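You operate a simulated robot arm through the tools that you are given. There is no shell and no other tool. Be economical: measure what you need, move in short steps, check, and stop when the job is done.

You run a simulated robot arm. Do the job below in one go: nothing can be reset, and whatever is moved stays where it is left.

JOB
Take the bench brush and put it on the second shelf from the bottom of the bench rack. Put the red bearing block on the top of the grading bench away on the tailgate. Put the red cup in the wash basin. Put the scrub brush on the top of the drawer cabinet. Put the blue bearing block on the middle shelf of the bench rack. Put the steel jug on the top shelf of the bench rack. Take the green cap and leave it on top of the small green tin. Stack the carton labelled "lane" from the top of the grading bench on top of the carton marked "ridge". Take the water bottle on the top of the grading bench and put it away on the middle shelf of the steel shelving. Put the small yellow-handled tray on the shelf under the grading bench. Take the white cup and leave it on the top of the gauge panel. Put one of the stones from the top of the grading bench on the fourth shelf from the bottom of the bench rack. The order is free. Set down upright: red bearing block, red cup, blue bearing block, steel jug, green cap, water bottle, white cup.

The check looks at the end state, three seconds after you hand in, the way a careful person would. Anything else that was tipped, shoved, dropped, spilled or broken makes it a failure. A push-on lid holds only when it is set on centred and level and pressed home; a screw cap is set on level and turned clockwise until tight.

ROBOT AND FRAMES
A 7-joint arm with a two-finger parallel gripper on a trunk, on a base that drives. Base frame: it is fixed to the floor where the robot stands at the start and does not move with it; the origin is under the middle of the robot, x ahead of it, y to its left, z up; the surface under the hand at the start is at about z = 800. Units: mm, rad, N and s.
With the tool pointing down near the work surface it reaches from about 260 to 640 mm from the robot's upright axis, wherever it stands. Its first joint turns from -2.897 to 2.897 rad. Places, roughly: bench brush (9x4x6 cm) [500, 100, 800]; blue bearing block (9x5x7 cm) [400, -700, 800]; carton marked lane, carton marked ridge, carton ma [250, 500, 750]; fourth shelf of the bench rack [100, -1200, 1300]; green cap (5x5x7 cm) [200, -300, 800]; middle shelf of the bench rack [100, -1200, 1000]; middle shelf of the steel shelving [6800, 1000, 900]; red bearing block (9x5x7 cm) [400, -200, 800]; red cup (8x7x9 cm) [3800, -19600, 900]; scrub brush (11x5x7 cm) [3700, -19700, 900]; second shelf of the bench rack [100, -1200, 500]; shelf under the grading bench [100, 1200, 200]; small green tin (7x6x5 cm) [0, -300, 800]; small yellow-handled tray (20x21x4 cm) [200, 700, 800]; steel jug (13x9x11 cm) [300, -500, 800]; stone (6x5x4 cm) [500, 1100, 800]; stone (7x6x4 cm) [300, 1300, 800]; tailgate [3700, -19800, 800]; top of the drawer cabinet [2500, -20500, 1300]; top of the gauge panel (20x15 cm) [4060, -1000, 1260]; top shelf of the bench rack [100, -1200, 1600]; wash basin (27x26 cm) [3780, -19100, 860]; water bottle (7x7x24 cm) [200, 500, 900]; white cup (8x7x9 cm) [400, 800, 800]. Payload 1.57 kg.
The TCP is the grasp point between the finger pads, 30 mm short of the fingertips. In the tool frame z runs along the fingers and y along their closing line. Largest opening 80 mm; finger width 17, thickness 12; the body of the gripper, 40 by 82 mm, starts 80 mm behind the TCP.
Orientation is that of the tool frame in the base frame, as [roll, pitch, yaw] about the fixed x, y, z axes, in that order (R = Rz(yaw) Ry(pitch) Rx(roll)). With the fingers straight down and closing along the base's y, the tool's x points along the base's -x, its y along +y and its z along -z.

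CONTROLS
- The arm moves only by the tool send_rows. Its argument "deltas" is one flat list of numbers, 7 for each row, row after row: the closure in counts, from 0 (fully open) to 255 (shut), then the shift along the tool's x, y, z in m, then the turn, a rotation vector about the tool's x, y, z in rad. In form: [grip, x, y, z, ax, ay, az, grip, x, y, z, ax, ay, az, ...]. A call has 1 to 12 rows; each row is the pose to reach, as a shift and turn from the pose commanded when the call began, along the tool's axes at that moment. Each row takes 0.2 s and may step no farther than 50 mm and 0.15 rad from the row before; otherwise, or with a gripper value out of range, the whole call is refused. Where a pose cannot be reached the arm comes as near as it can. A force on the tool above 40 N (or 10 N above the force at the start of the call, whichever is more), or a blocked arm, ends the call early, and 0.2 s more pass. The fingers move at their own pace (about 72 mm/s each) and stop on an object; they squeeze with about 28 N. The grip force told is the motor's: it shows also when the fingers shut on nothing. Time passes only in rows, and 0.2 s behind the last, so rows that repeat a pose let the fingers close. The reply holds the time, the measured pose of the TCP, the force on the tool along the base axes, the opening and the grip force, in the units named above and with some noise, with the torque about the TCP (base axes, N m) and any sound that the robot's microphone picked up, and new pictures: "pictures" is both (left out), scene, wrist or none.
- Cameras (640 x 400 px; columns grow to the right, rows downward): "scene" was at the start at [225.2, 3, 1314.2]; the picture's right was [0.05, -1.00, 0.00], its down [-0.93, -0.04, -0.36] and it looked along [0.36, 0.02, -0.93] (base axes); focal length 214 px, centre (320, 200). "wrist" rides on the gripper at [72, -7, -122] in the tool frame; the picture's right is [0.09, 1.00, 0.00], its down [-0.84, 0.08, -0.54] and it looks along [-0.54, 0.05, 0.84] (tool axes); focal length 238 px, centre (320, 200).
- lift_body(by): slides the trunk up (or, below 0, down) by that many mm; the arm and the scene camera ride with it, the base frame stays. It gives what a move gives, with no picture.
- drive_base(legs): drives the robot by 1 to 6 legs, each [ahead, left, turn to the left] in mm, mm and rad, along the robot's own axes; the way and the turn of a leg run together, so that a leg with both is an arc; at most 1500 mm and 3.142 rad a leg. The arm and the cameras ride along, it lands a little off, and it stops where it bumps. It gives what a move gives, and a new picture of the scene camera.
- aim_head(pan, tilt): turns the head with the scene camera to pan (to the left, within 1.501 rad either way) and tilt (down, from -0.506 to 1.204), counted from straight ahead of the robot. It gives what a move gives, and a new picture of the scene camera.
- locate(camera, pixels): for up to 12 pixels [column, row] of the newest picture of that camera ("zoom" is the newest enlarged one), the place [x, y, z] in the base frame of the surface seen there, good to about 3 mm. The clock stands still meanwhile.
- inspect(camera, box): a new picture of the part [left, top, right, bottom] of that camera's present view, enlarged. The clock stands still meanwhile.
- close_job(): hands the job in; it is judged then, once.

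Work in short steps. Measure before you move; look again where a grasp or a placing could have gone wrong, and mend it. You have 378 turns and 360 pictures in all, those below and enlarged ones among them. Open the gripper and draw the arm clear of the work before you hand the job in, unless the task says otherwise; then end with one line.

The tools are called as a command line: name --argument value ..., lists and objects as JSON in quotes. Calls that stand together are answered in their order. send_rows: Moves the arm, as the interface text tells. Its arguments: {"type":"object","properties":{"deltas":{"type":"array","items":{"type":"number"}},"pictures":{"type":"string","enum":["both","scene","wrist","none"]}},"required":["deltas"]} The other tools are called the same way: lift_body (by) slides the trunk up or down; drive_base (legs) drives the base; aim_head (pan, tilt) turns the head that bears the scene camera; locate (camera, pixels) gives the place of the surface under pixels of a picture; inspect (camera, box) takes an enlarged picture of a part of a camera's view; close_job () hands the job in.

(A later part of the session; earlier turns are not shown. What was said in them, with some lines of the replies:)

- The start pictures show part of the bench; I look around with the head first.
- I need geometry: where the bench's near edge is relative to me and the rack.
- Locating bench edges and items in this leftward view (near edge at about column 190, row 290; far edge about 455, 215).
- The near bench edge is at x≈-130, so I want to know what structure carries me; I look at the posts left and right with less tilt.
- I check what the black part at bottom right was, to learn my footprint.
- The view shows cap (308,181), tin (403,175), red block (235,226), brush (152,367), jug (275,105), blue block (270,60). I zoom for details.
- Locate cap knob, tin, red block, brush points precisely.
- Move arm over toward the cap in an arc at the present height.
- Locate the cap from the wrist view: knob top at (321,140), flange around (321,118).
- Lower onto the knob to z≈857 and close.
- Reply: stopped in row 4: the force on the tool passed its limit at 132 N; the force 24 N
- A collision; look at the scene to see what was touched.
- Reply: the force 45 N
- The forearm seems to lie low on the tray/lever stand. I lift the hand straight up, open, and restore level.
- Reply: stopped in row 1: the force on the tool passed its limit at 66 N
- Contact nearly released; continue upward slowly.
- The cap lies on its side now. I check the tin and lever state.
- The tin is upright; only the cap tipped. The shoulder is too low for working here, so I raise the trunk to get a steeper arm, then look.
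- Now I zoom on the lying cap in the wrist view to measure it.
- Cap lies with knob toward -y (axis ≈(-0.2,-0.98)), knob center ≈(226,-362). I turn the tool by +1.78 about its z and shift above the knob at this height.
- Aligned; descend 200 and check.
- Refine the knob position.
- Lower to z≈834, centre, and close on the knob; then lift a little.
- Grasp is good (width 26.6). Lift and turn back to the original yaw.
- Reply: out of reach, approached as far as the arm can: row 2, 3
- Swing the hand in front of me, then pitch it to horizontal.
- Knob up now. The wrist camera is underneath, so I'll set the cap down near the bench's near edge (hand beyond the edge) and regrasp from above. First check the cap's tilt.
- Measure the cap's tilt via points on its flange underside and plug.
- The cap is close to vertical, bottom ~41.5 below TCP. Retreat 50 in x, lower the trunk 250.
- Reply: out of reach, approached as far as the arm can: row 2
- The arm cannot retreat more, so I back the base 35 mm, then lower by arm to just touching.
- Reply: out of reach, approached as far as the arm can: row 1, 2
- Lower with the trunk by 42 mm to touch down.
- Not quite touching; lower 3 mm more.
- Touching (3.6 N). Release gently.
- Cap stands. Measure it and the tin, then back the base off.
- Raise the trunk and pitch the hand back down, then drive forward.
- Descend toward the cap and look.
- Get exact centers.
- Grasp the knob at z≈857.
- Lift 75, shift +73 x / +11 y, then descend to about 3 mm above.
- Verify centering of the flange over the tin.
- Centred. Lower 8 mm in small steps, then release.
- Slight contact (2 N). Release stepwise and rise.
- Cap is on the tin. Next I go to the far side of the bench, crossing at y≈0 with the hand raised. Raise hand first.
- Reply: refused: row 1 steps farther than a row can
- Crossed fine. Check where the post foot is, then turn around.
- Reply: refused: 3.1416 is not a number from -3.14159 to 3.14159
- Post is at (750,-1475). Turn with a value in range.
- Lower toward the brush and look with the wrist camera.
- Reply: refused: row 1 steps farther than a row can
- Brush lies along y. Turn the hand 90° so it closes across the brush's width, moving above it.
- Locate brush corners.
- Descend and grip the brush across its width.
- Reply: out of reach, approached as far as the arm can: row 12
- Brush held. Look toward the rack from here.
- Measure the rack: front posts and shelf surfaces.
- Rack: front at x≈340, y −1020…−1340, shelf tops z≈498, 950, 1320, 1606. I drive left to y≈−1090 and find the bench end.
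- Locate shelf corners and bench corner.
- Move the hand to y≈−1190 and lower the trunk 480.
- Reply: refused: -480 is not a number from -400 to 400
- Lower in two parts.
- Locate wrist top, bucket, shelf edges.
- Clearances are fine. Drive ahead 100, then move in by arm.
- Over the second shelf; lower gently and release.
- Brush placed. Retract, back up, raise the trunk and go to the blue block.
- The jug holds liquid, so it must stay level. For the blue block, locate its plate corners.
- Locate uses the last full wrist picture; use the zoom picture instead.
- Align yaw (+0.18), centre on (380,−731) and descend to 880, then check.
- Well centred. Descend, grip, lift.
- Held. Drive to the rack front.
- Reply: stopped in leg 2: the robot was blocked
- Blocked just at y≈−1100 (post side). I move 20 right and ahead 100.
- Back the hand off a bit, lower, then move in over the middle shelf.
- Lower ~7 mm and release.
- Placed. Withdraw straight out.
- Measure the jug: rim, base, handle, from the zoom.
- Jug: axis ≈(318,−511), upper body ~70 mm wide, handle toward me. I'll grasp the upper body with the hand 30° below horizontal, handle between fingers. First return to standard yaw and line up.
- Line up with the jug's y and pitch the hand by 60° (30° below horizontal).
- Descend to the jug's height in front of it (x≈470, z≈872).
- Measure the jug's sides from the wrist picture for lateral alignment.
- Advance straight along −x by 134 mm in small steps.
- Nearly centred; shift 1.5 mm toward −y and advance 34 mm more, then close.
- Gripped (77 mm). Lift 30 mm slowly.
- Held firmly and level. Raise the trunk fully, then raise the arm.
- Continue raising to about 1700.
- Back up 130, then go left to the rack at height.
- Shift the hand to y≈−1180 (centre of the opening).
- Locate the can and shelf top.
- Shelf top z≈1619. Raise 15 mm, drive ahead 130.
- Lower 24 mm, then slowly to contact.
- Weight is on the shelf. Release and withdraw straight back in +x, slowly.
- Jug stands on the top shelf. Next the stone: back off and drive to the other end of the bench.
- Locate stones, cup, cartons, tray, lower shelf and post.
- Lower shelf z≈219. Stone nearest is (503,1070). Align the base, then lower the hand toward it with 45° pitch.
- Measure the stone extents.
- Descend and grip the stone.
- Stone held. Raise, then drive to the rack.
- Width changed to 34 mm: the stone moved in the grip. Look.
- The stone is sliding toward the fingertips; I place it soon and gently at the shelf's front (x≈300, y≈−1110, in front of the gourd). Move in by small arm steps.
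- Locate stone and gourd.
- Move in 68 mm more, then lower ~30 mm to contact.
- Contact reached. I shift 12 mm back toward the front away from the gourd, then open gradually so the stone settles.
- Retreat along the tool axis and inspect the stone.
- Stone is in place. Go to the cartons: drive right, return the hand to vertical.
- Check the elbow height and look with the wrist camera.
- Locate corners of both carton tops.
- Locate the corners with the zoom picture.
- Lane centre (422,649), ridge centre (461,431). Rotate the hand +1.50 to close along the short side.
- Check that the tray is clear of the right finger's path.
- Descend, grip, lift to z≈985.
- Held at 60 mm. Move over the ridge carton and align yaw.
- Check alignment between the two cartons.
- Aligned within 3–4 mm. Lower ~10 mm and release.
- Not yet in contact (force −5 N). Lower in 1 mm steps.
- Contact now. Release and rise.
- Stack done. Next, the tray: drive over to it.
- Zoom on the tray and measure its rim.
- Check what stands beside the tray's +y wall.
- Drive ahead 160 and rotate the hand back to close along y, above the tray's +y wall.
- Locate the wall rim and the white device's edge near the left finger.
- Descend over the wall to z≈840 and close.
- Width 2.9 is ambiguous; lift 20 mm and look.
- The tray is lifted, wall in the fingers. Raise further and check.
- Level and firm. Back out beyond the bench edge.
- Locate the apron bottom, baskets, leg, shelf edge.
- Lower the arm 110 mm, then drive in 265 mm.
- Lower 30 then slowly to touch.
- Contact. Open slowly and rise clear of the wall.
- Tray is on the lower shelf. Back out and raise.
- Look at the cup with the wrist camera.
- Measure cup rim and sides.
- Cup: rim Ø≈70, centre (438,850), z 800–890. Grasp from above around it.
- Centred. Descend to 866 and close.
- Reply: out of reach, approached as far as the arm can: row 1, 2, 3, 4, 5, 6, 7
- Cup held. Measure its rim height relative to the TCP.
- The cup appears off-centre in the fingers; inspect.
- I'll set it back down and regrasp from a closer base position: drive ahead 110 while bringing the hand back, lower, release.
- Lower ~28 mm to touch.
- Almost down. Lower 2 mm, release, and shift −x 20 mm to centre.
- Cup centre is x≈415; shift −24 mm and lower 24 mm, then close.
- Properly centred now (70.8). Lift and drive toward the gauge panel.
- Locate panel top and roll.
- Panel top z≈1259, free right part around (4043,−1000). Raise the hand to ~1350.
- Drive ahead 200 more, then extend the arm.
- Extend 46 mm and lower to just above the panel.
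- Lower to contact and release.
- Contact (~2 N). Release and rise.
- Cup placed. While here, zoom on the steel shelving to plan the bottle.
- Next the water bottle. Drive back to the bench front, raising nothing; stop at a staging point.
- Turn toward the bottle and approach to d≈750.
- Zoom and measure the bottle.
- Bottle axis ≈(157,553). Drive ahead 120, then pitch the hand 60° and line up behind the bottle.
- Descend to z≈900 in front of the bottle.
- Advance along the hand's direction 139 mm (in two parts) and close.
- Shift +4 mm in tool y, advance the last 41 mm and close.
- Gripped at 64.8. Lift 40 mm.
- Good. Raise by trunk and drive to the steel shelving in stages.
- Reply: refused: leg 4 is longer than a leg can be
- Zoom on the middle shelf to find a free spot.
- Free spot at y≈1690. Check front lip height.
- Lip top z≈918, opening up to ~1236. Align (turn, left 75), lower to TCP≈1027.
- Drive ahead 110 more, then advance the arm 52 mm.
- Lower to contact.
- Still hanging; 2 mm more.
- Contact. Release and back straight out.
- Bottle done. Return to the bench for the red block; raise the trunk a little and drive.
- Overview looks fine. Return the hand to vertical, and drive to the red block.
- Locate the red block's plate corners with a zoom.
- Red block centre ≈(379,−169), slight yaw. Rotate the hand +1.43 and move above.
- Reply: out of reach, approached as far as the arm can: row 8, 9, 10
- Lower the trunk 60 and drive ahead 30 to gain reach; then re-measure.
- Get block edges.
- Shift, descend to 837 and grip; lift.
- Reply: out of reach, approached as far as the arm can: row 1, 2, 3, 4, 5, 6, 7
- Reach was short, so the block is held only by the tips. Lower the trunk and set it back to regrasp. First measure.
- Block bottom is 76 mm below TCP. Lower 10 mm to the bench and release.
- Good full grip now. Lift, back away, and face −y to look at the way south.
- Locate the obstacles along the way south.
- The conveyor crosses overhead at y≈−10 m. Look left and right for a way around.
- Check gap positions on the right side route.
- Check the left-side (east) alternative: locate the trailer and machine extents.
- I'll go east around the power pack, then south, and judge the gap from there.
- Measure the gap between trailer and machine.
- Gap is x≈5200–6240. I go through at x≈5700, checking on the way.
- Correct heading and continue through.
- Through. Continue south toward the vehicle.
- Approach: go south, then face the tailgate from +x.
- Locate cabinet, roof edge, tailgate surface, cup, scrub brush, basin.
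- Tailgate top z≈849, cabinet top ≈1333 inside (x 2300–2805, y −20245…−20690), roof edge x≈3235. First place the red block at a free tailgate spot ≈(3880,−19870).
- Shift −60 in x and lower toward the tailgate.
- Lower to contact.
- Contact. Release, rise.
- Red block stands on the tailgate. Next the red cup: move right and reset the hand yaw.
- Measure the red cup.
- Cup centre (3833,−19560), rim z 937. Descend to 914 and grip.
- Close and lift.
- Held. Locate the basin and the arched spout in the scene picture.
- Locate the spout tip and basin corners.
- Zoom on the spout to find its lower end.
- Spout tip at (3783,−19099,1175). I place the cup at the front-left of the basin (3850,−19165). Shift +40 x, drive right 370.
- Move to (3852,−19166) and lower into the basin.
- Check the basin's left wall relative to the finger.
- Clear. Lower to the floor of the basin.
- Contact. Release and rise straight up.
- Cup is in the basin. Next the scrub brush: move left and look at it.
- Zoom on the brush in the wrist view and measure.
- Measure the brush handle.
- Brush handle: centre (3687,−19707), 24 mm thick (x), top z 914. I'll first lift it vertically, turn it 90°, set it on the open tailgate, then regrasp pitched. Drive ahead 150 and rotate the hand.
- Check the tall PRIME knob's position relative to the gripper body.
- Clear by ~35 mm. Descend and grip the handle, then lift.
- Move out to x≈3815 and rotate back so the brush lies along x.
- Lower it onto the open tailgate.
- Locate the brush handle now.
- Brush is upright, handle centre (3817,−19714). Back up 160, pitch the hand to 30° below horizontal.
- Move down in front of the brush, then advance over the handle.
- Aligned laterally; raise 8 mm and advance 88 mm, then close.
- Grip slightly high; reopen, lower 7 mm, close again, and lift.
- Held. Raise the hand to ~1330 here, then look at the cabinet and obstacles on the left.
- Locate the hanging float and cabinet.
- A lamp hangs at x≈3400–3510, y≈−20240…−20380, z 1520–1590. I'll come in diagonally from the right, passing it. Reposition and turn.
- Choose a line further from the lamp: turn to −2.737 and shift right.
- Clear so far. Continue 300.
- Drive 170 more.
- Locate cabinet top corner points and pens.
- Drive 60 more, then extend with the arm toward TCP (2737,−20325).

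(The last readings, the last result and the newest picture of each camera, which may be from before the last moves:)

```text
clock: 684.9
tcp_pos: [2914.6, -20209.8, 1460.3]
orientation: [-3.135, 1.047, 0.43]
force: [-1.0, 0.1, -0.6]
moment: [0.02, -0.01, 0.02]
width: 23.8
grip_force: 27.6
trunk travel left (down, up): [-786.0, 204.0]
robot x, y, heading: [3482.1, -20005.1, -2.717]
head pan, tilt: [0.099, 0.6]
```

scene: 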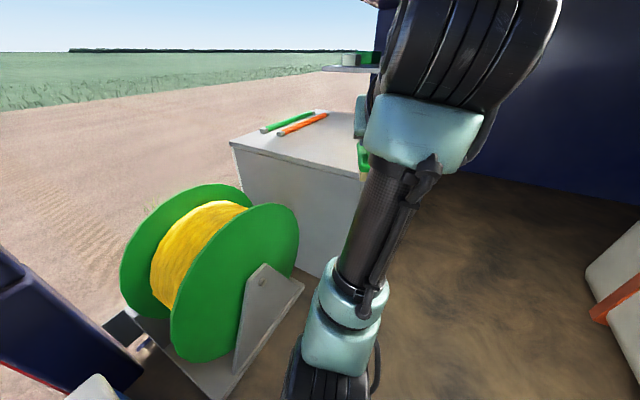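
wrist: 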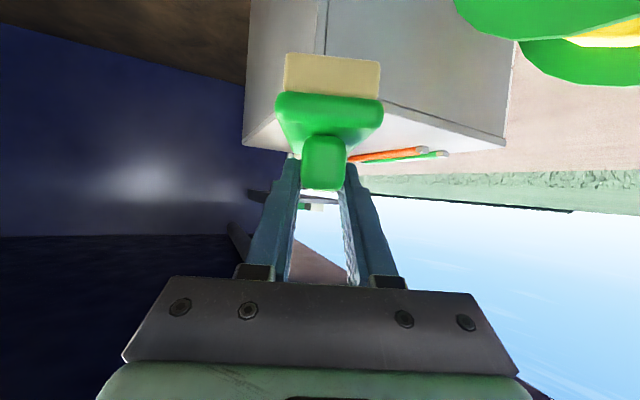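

Extend forward 209 mm, 31 lateral.

send_rows --deltas '[255, -0.021, 0.0061, 0.0363, 0, 0, 0, 255, -0.042, 0.0123, 0.0726, 0, 0, 0, 255, -0.063, 0.0184, 0.109, 0, 0, 0, 255, -0.084, 0.0246, 0.145, 0, 0, 0, 255, -0.1047, 0.0307, 0.1814, 0, 0, 0]' --pictures "both"

```text
clock: 686.1
tcp_pos: [2734.9, -20326.4, 1459.2]
orientation: [-3.136, 1.047, 0.429]
force: [-0.4, 0.7, -0.8]
moment: [0.03, 0.0, 0.03]
width: 23.3
grip_force: 27.7
trunk travel left (down, up): [-786.0, 204.0]
robot x, y, heading: [3474.6, -20005.8, -2.713]
head pan, tilt: [0.099, 0.6]
```

scene: 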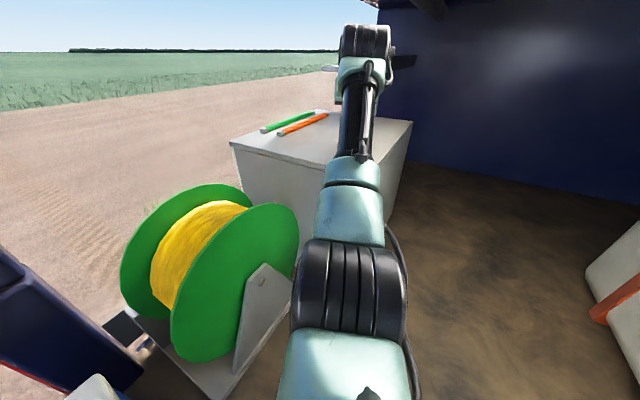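
wrist: 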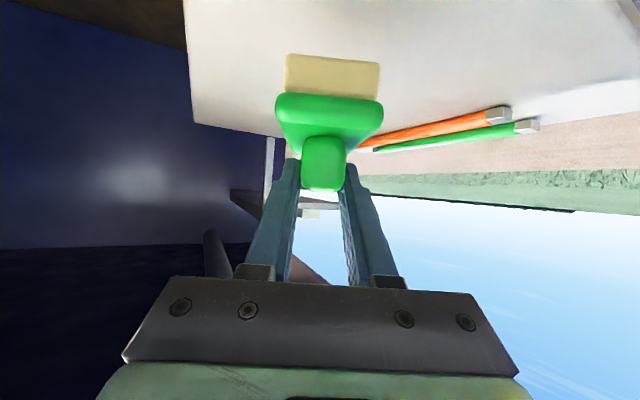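

Check pens vs. brush footprint.

locate --camera "scene" --pixels '[[283, 131], [326, 116], [265, 128], [312, 114], [340, 140], [345, 118], [405, 130]]'

locate --camera "wrist" --pixels '[[365, 145], [376, 150], [500, 113], [330, 60], [300, 90], [370, 90], [320, 185]]'

```text
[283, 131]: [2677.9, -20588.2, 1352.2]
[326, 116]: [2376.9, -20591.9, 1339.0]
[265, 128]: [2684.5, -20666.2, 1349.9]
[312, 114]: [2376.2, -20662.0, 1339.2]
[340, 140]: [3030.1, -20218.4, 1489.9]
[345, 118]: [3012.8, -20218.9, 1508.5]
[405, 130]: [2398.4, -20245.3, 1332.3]
```

```text
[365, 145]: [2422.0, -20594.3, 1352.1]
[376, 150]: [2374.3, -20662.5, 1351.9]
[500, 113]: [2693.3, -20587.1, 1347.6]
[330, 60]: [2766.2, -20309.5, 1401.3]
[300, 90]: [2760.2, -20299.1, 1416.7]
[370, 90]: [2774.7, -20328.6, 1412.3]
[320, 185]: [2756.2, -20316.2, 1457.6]
```

Clear. Lower ~56 mm then to contact.

send_rows --deltas '[255, 0.026, 0, 0.015, 0, 0, 0, 255, 0.0433, 0, 0.025, 0, 0, 0, 255, 0.0494, 0, 0.0285, 0, 0, 0, 255, 0.0528, 0, 0.0305, 0, 0, 0]' --pictures "none"

```text
clock: 687.1
tcp_pos: [2735.5, -20324.9, 1396.8]
orientation: [-3.137, 1.048, 0.43]
force: [0.8, -0.3, -2.0]
moment: [0.03, -0.03, 0.02]
width: 23.6
grip_force: 27.7
trunk travel left (down, up): [-786.0, 204.0]
robot x, y, heading: [3479.6, -20006.2, -2.714]
head pan, tilt: [0.099, 0.6]
```

send_rows --deltas '[255, 0.0017, 0, 0.001, 0, 0, 0, 255, 0.0035, 0, 0.002, 0, 0, 0]' --pictures "wrist"

```text
clock: 687.7
tcp_pos: [2736.2, -20325.7, 1396.7]
orientation: [-3.136, 1.05, 0.43]
force: [-0.4, -0.7, 1.4]
moment: [-0.04, -0.09, -0.03]
width: 23.8
grip_force: 27.9
trunk travel left (down, up): [-786.0, 204.0]
robot x, y, heading: [3478.1, -20002.4, -2.711]
head pan, tilt: [0.099, 0.6]
```

wrist: 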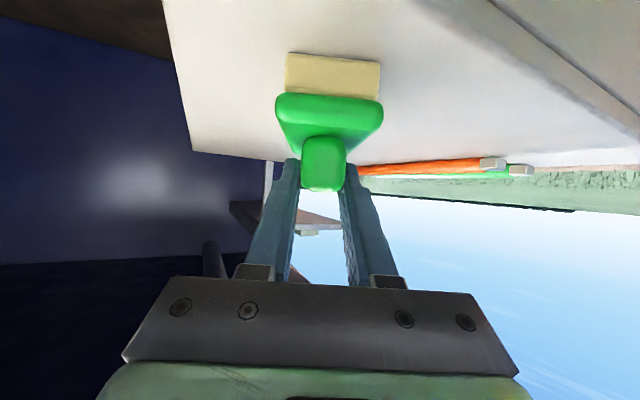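

Contact. Open, rise 45 mm, and retract along the hand.

send_rows --deltas '[140, 0, 0, 0, 0, 0, 0, 100, 0, 0, 0, 0, 0, 0, 90, -0.0173, 0, -0.01, 0, 0, 0, 90, -0.039, 0, -0.0225, 0, 0, 0, 90, -0.022, 0, -0.06, 0, 0, 0, 90, -0.002, 0, -0.095, 0, 0, 0, 90, 0.018, -0.005, -0.13, 0, 0, 0, 90, 0.038, -0.015, -0.165, 0, 0, 0, 90, 0.06, -0.03, -0.2, 0, 0, 0]' --pictures "both"

```text
clock: 689.7
tcp_pos: [2912.5, -20212.6, 1443.2]
orientation: [-3.136, 1.047, 0.432]
force: [0.4, 0.2, 0.2]
moment: [-0.01, -0.01, -0.03]
width: 51.9
grip_force: 0.1
trunk travel left (down, up): [-786.0, 204.0]
robot x, y, heading: [3478.2, -20004.4, -2.715]
head pan, tilt: [0.099, 0.6]
```

scene: 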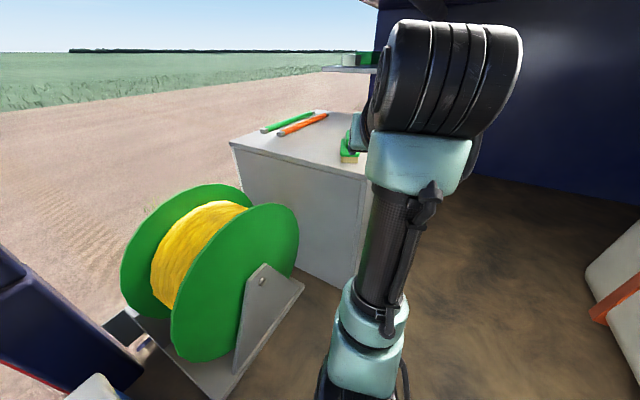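
wrist: 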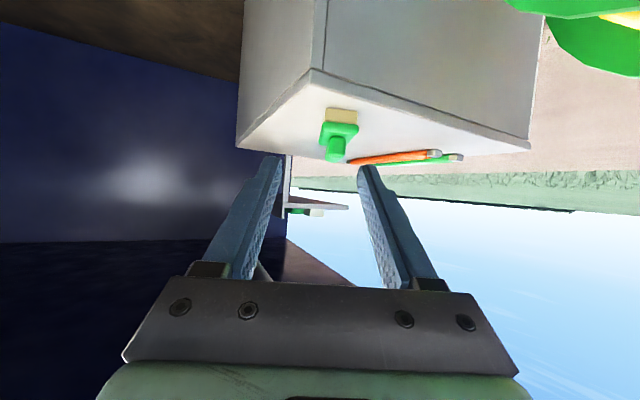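

All placed. Back the robot out of the vehicle and take a last look at the tailgate.

drive_base --legs '[[-1100, 0, 0]]'

aim_head --pan 0.0 --tilt 0.55

```text
clock: 695.4
tcp_pos: [3918.9, -19756.9, 1443.1]
orientation: [-3.136, 1.047, 0.426]
force: [0.1, 0.1, -1.2]
moment: [0.04, -0.01, 0.01]
width: 51.8
grip_force: 0.1
trunk travel left (down, up): [-786.0, 204.0]
robot x, y, heading: [4486.4, -19554.2, -2.721]
head pan, tilt: [0.099, 0.6]
```

scene: 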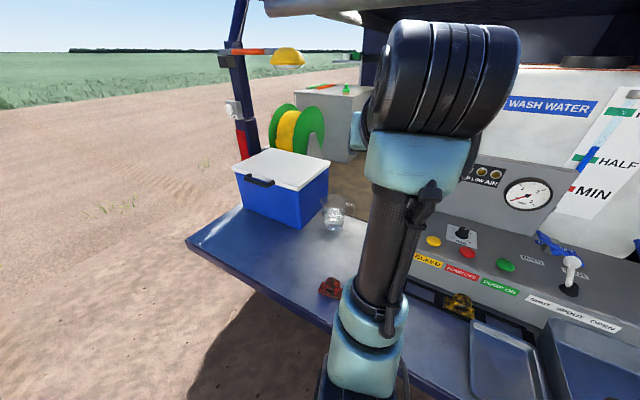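

```text
clock: 696.0
tcp_pos: [3919.7, -19756.0, 1442.5]
orientation: [-3.137, 1.049, 0.426]
force: [0.2, -0.2, 0.1]
moment: [0.01, 0.0, 0.02]
width: 51.8
grip_force: 0.0
trunk travel left (down, up): [-786.0, 204.0]
robot x, y, heading: [4487.5, -19552.2, -2.72]
head pan, tilt: [0.0, 0.55]
```

scene: 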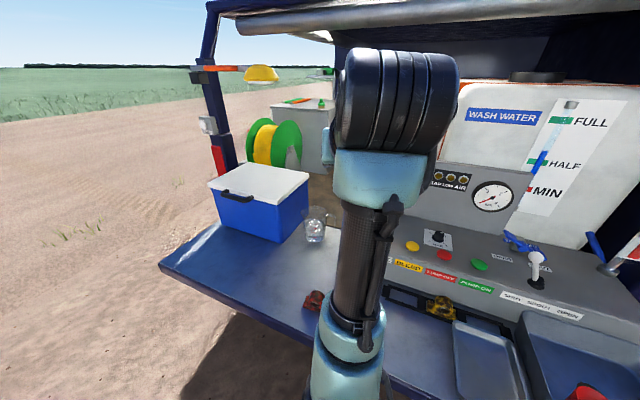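

Everything is placed; drive clear with the gripper open, then hand in.

drive_base --legs '[[-500, 0, 0]]'

send_rows --deltas '[0, 0, 0, 0, 0, 0, 0, 0, 0, 0, 0, 0, 0, 0]' --pictures "none"

close_job

```text
clock: 699.0
tcp_pos: [4383.2, -19552.2, 1442.4]
orientation: [-3.137, 1.047, 0.431]
force: [0.1, -0.5, 0.3]
moment: [0.01, 0.0, -0.03]
width: 51.8
grip_force: 0.1
trunk travel left (down, up): [-786.0, 204.0]
robot x, y, heading: [4951.4, -19343.3, -2.713]
head pan, tilt: [0.0, 0.55]
```

scene: 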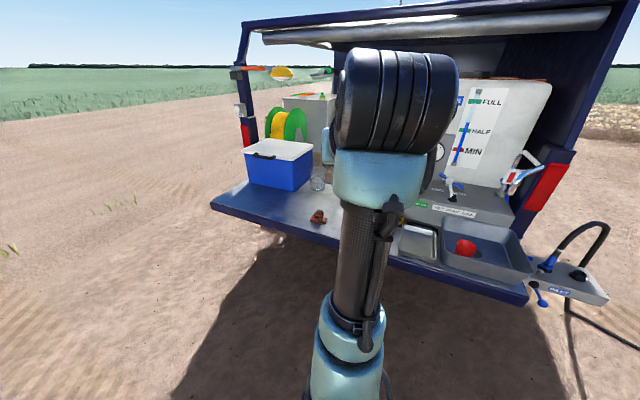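

```text
clock: 699.6
tcp_pos: [4382.6, -19551.4, 1443.1]
orientation: [-3.136, 1.047, 0.431]
force: [-0.5, -0.1, 0.1]
moment: [-0.01, 0.03, 0.02]
width: 79.9
grip_force: 0.1
trunk travel left (down, up): [-786.0, 204.0]
robot x, y, heading: [4944.9, -19341.9, -2.715]
head pan, tilt: [0.0, 0.55]
```

```text
The job is handed in.
```

The job is handed in with all twelve items at their targets; an early arm bump knocked the green cap over (I stood it up and set it on the tin) and the arm pressed the bench stand by the tin, and I did not go back to re-check the bench before closing.
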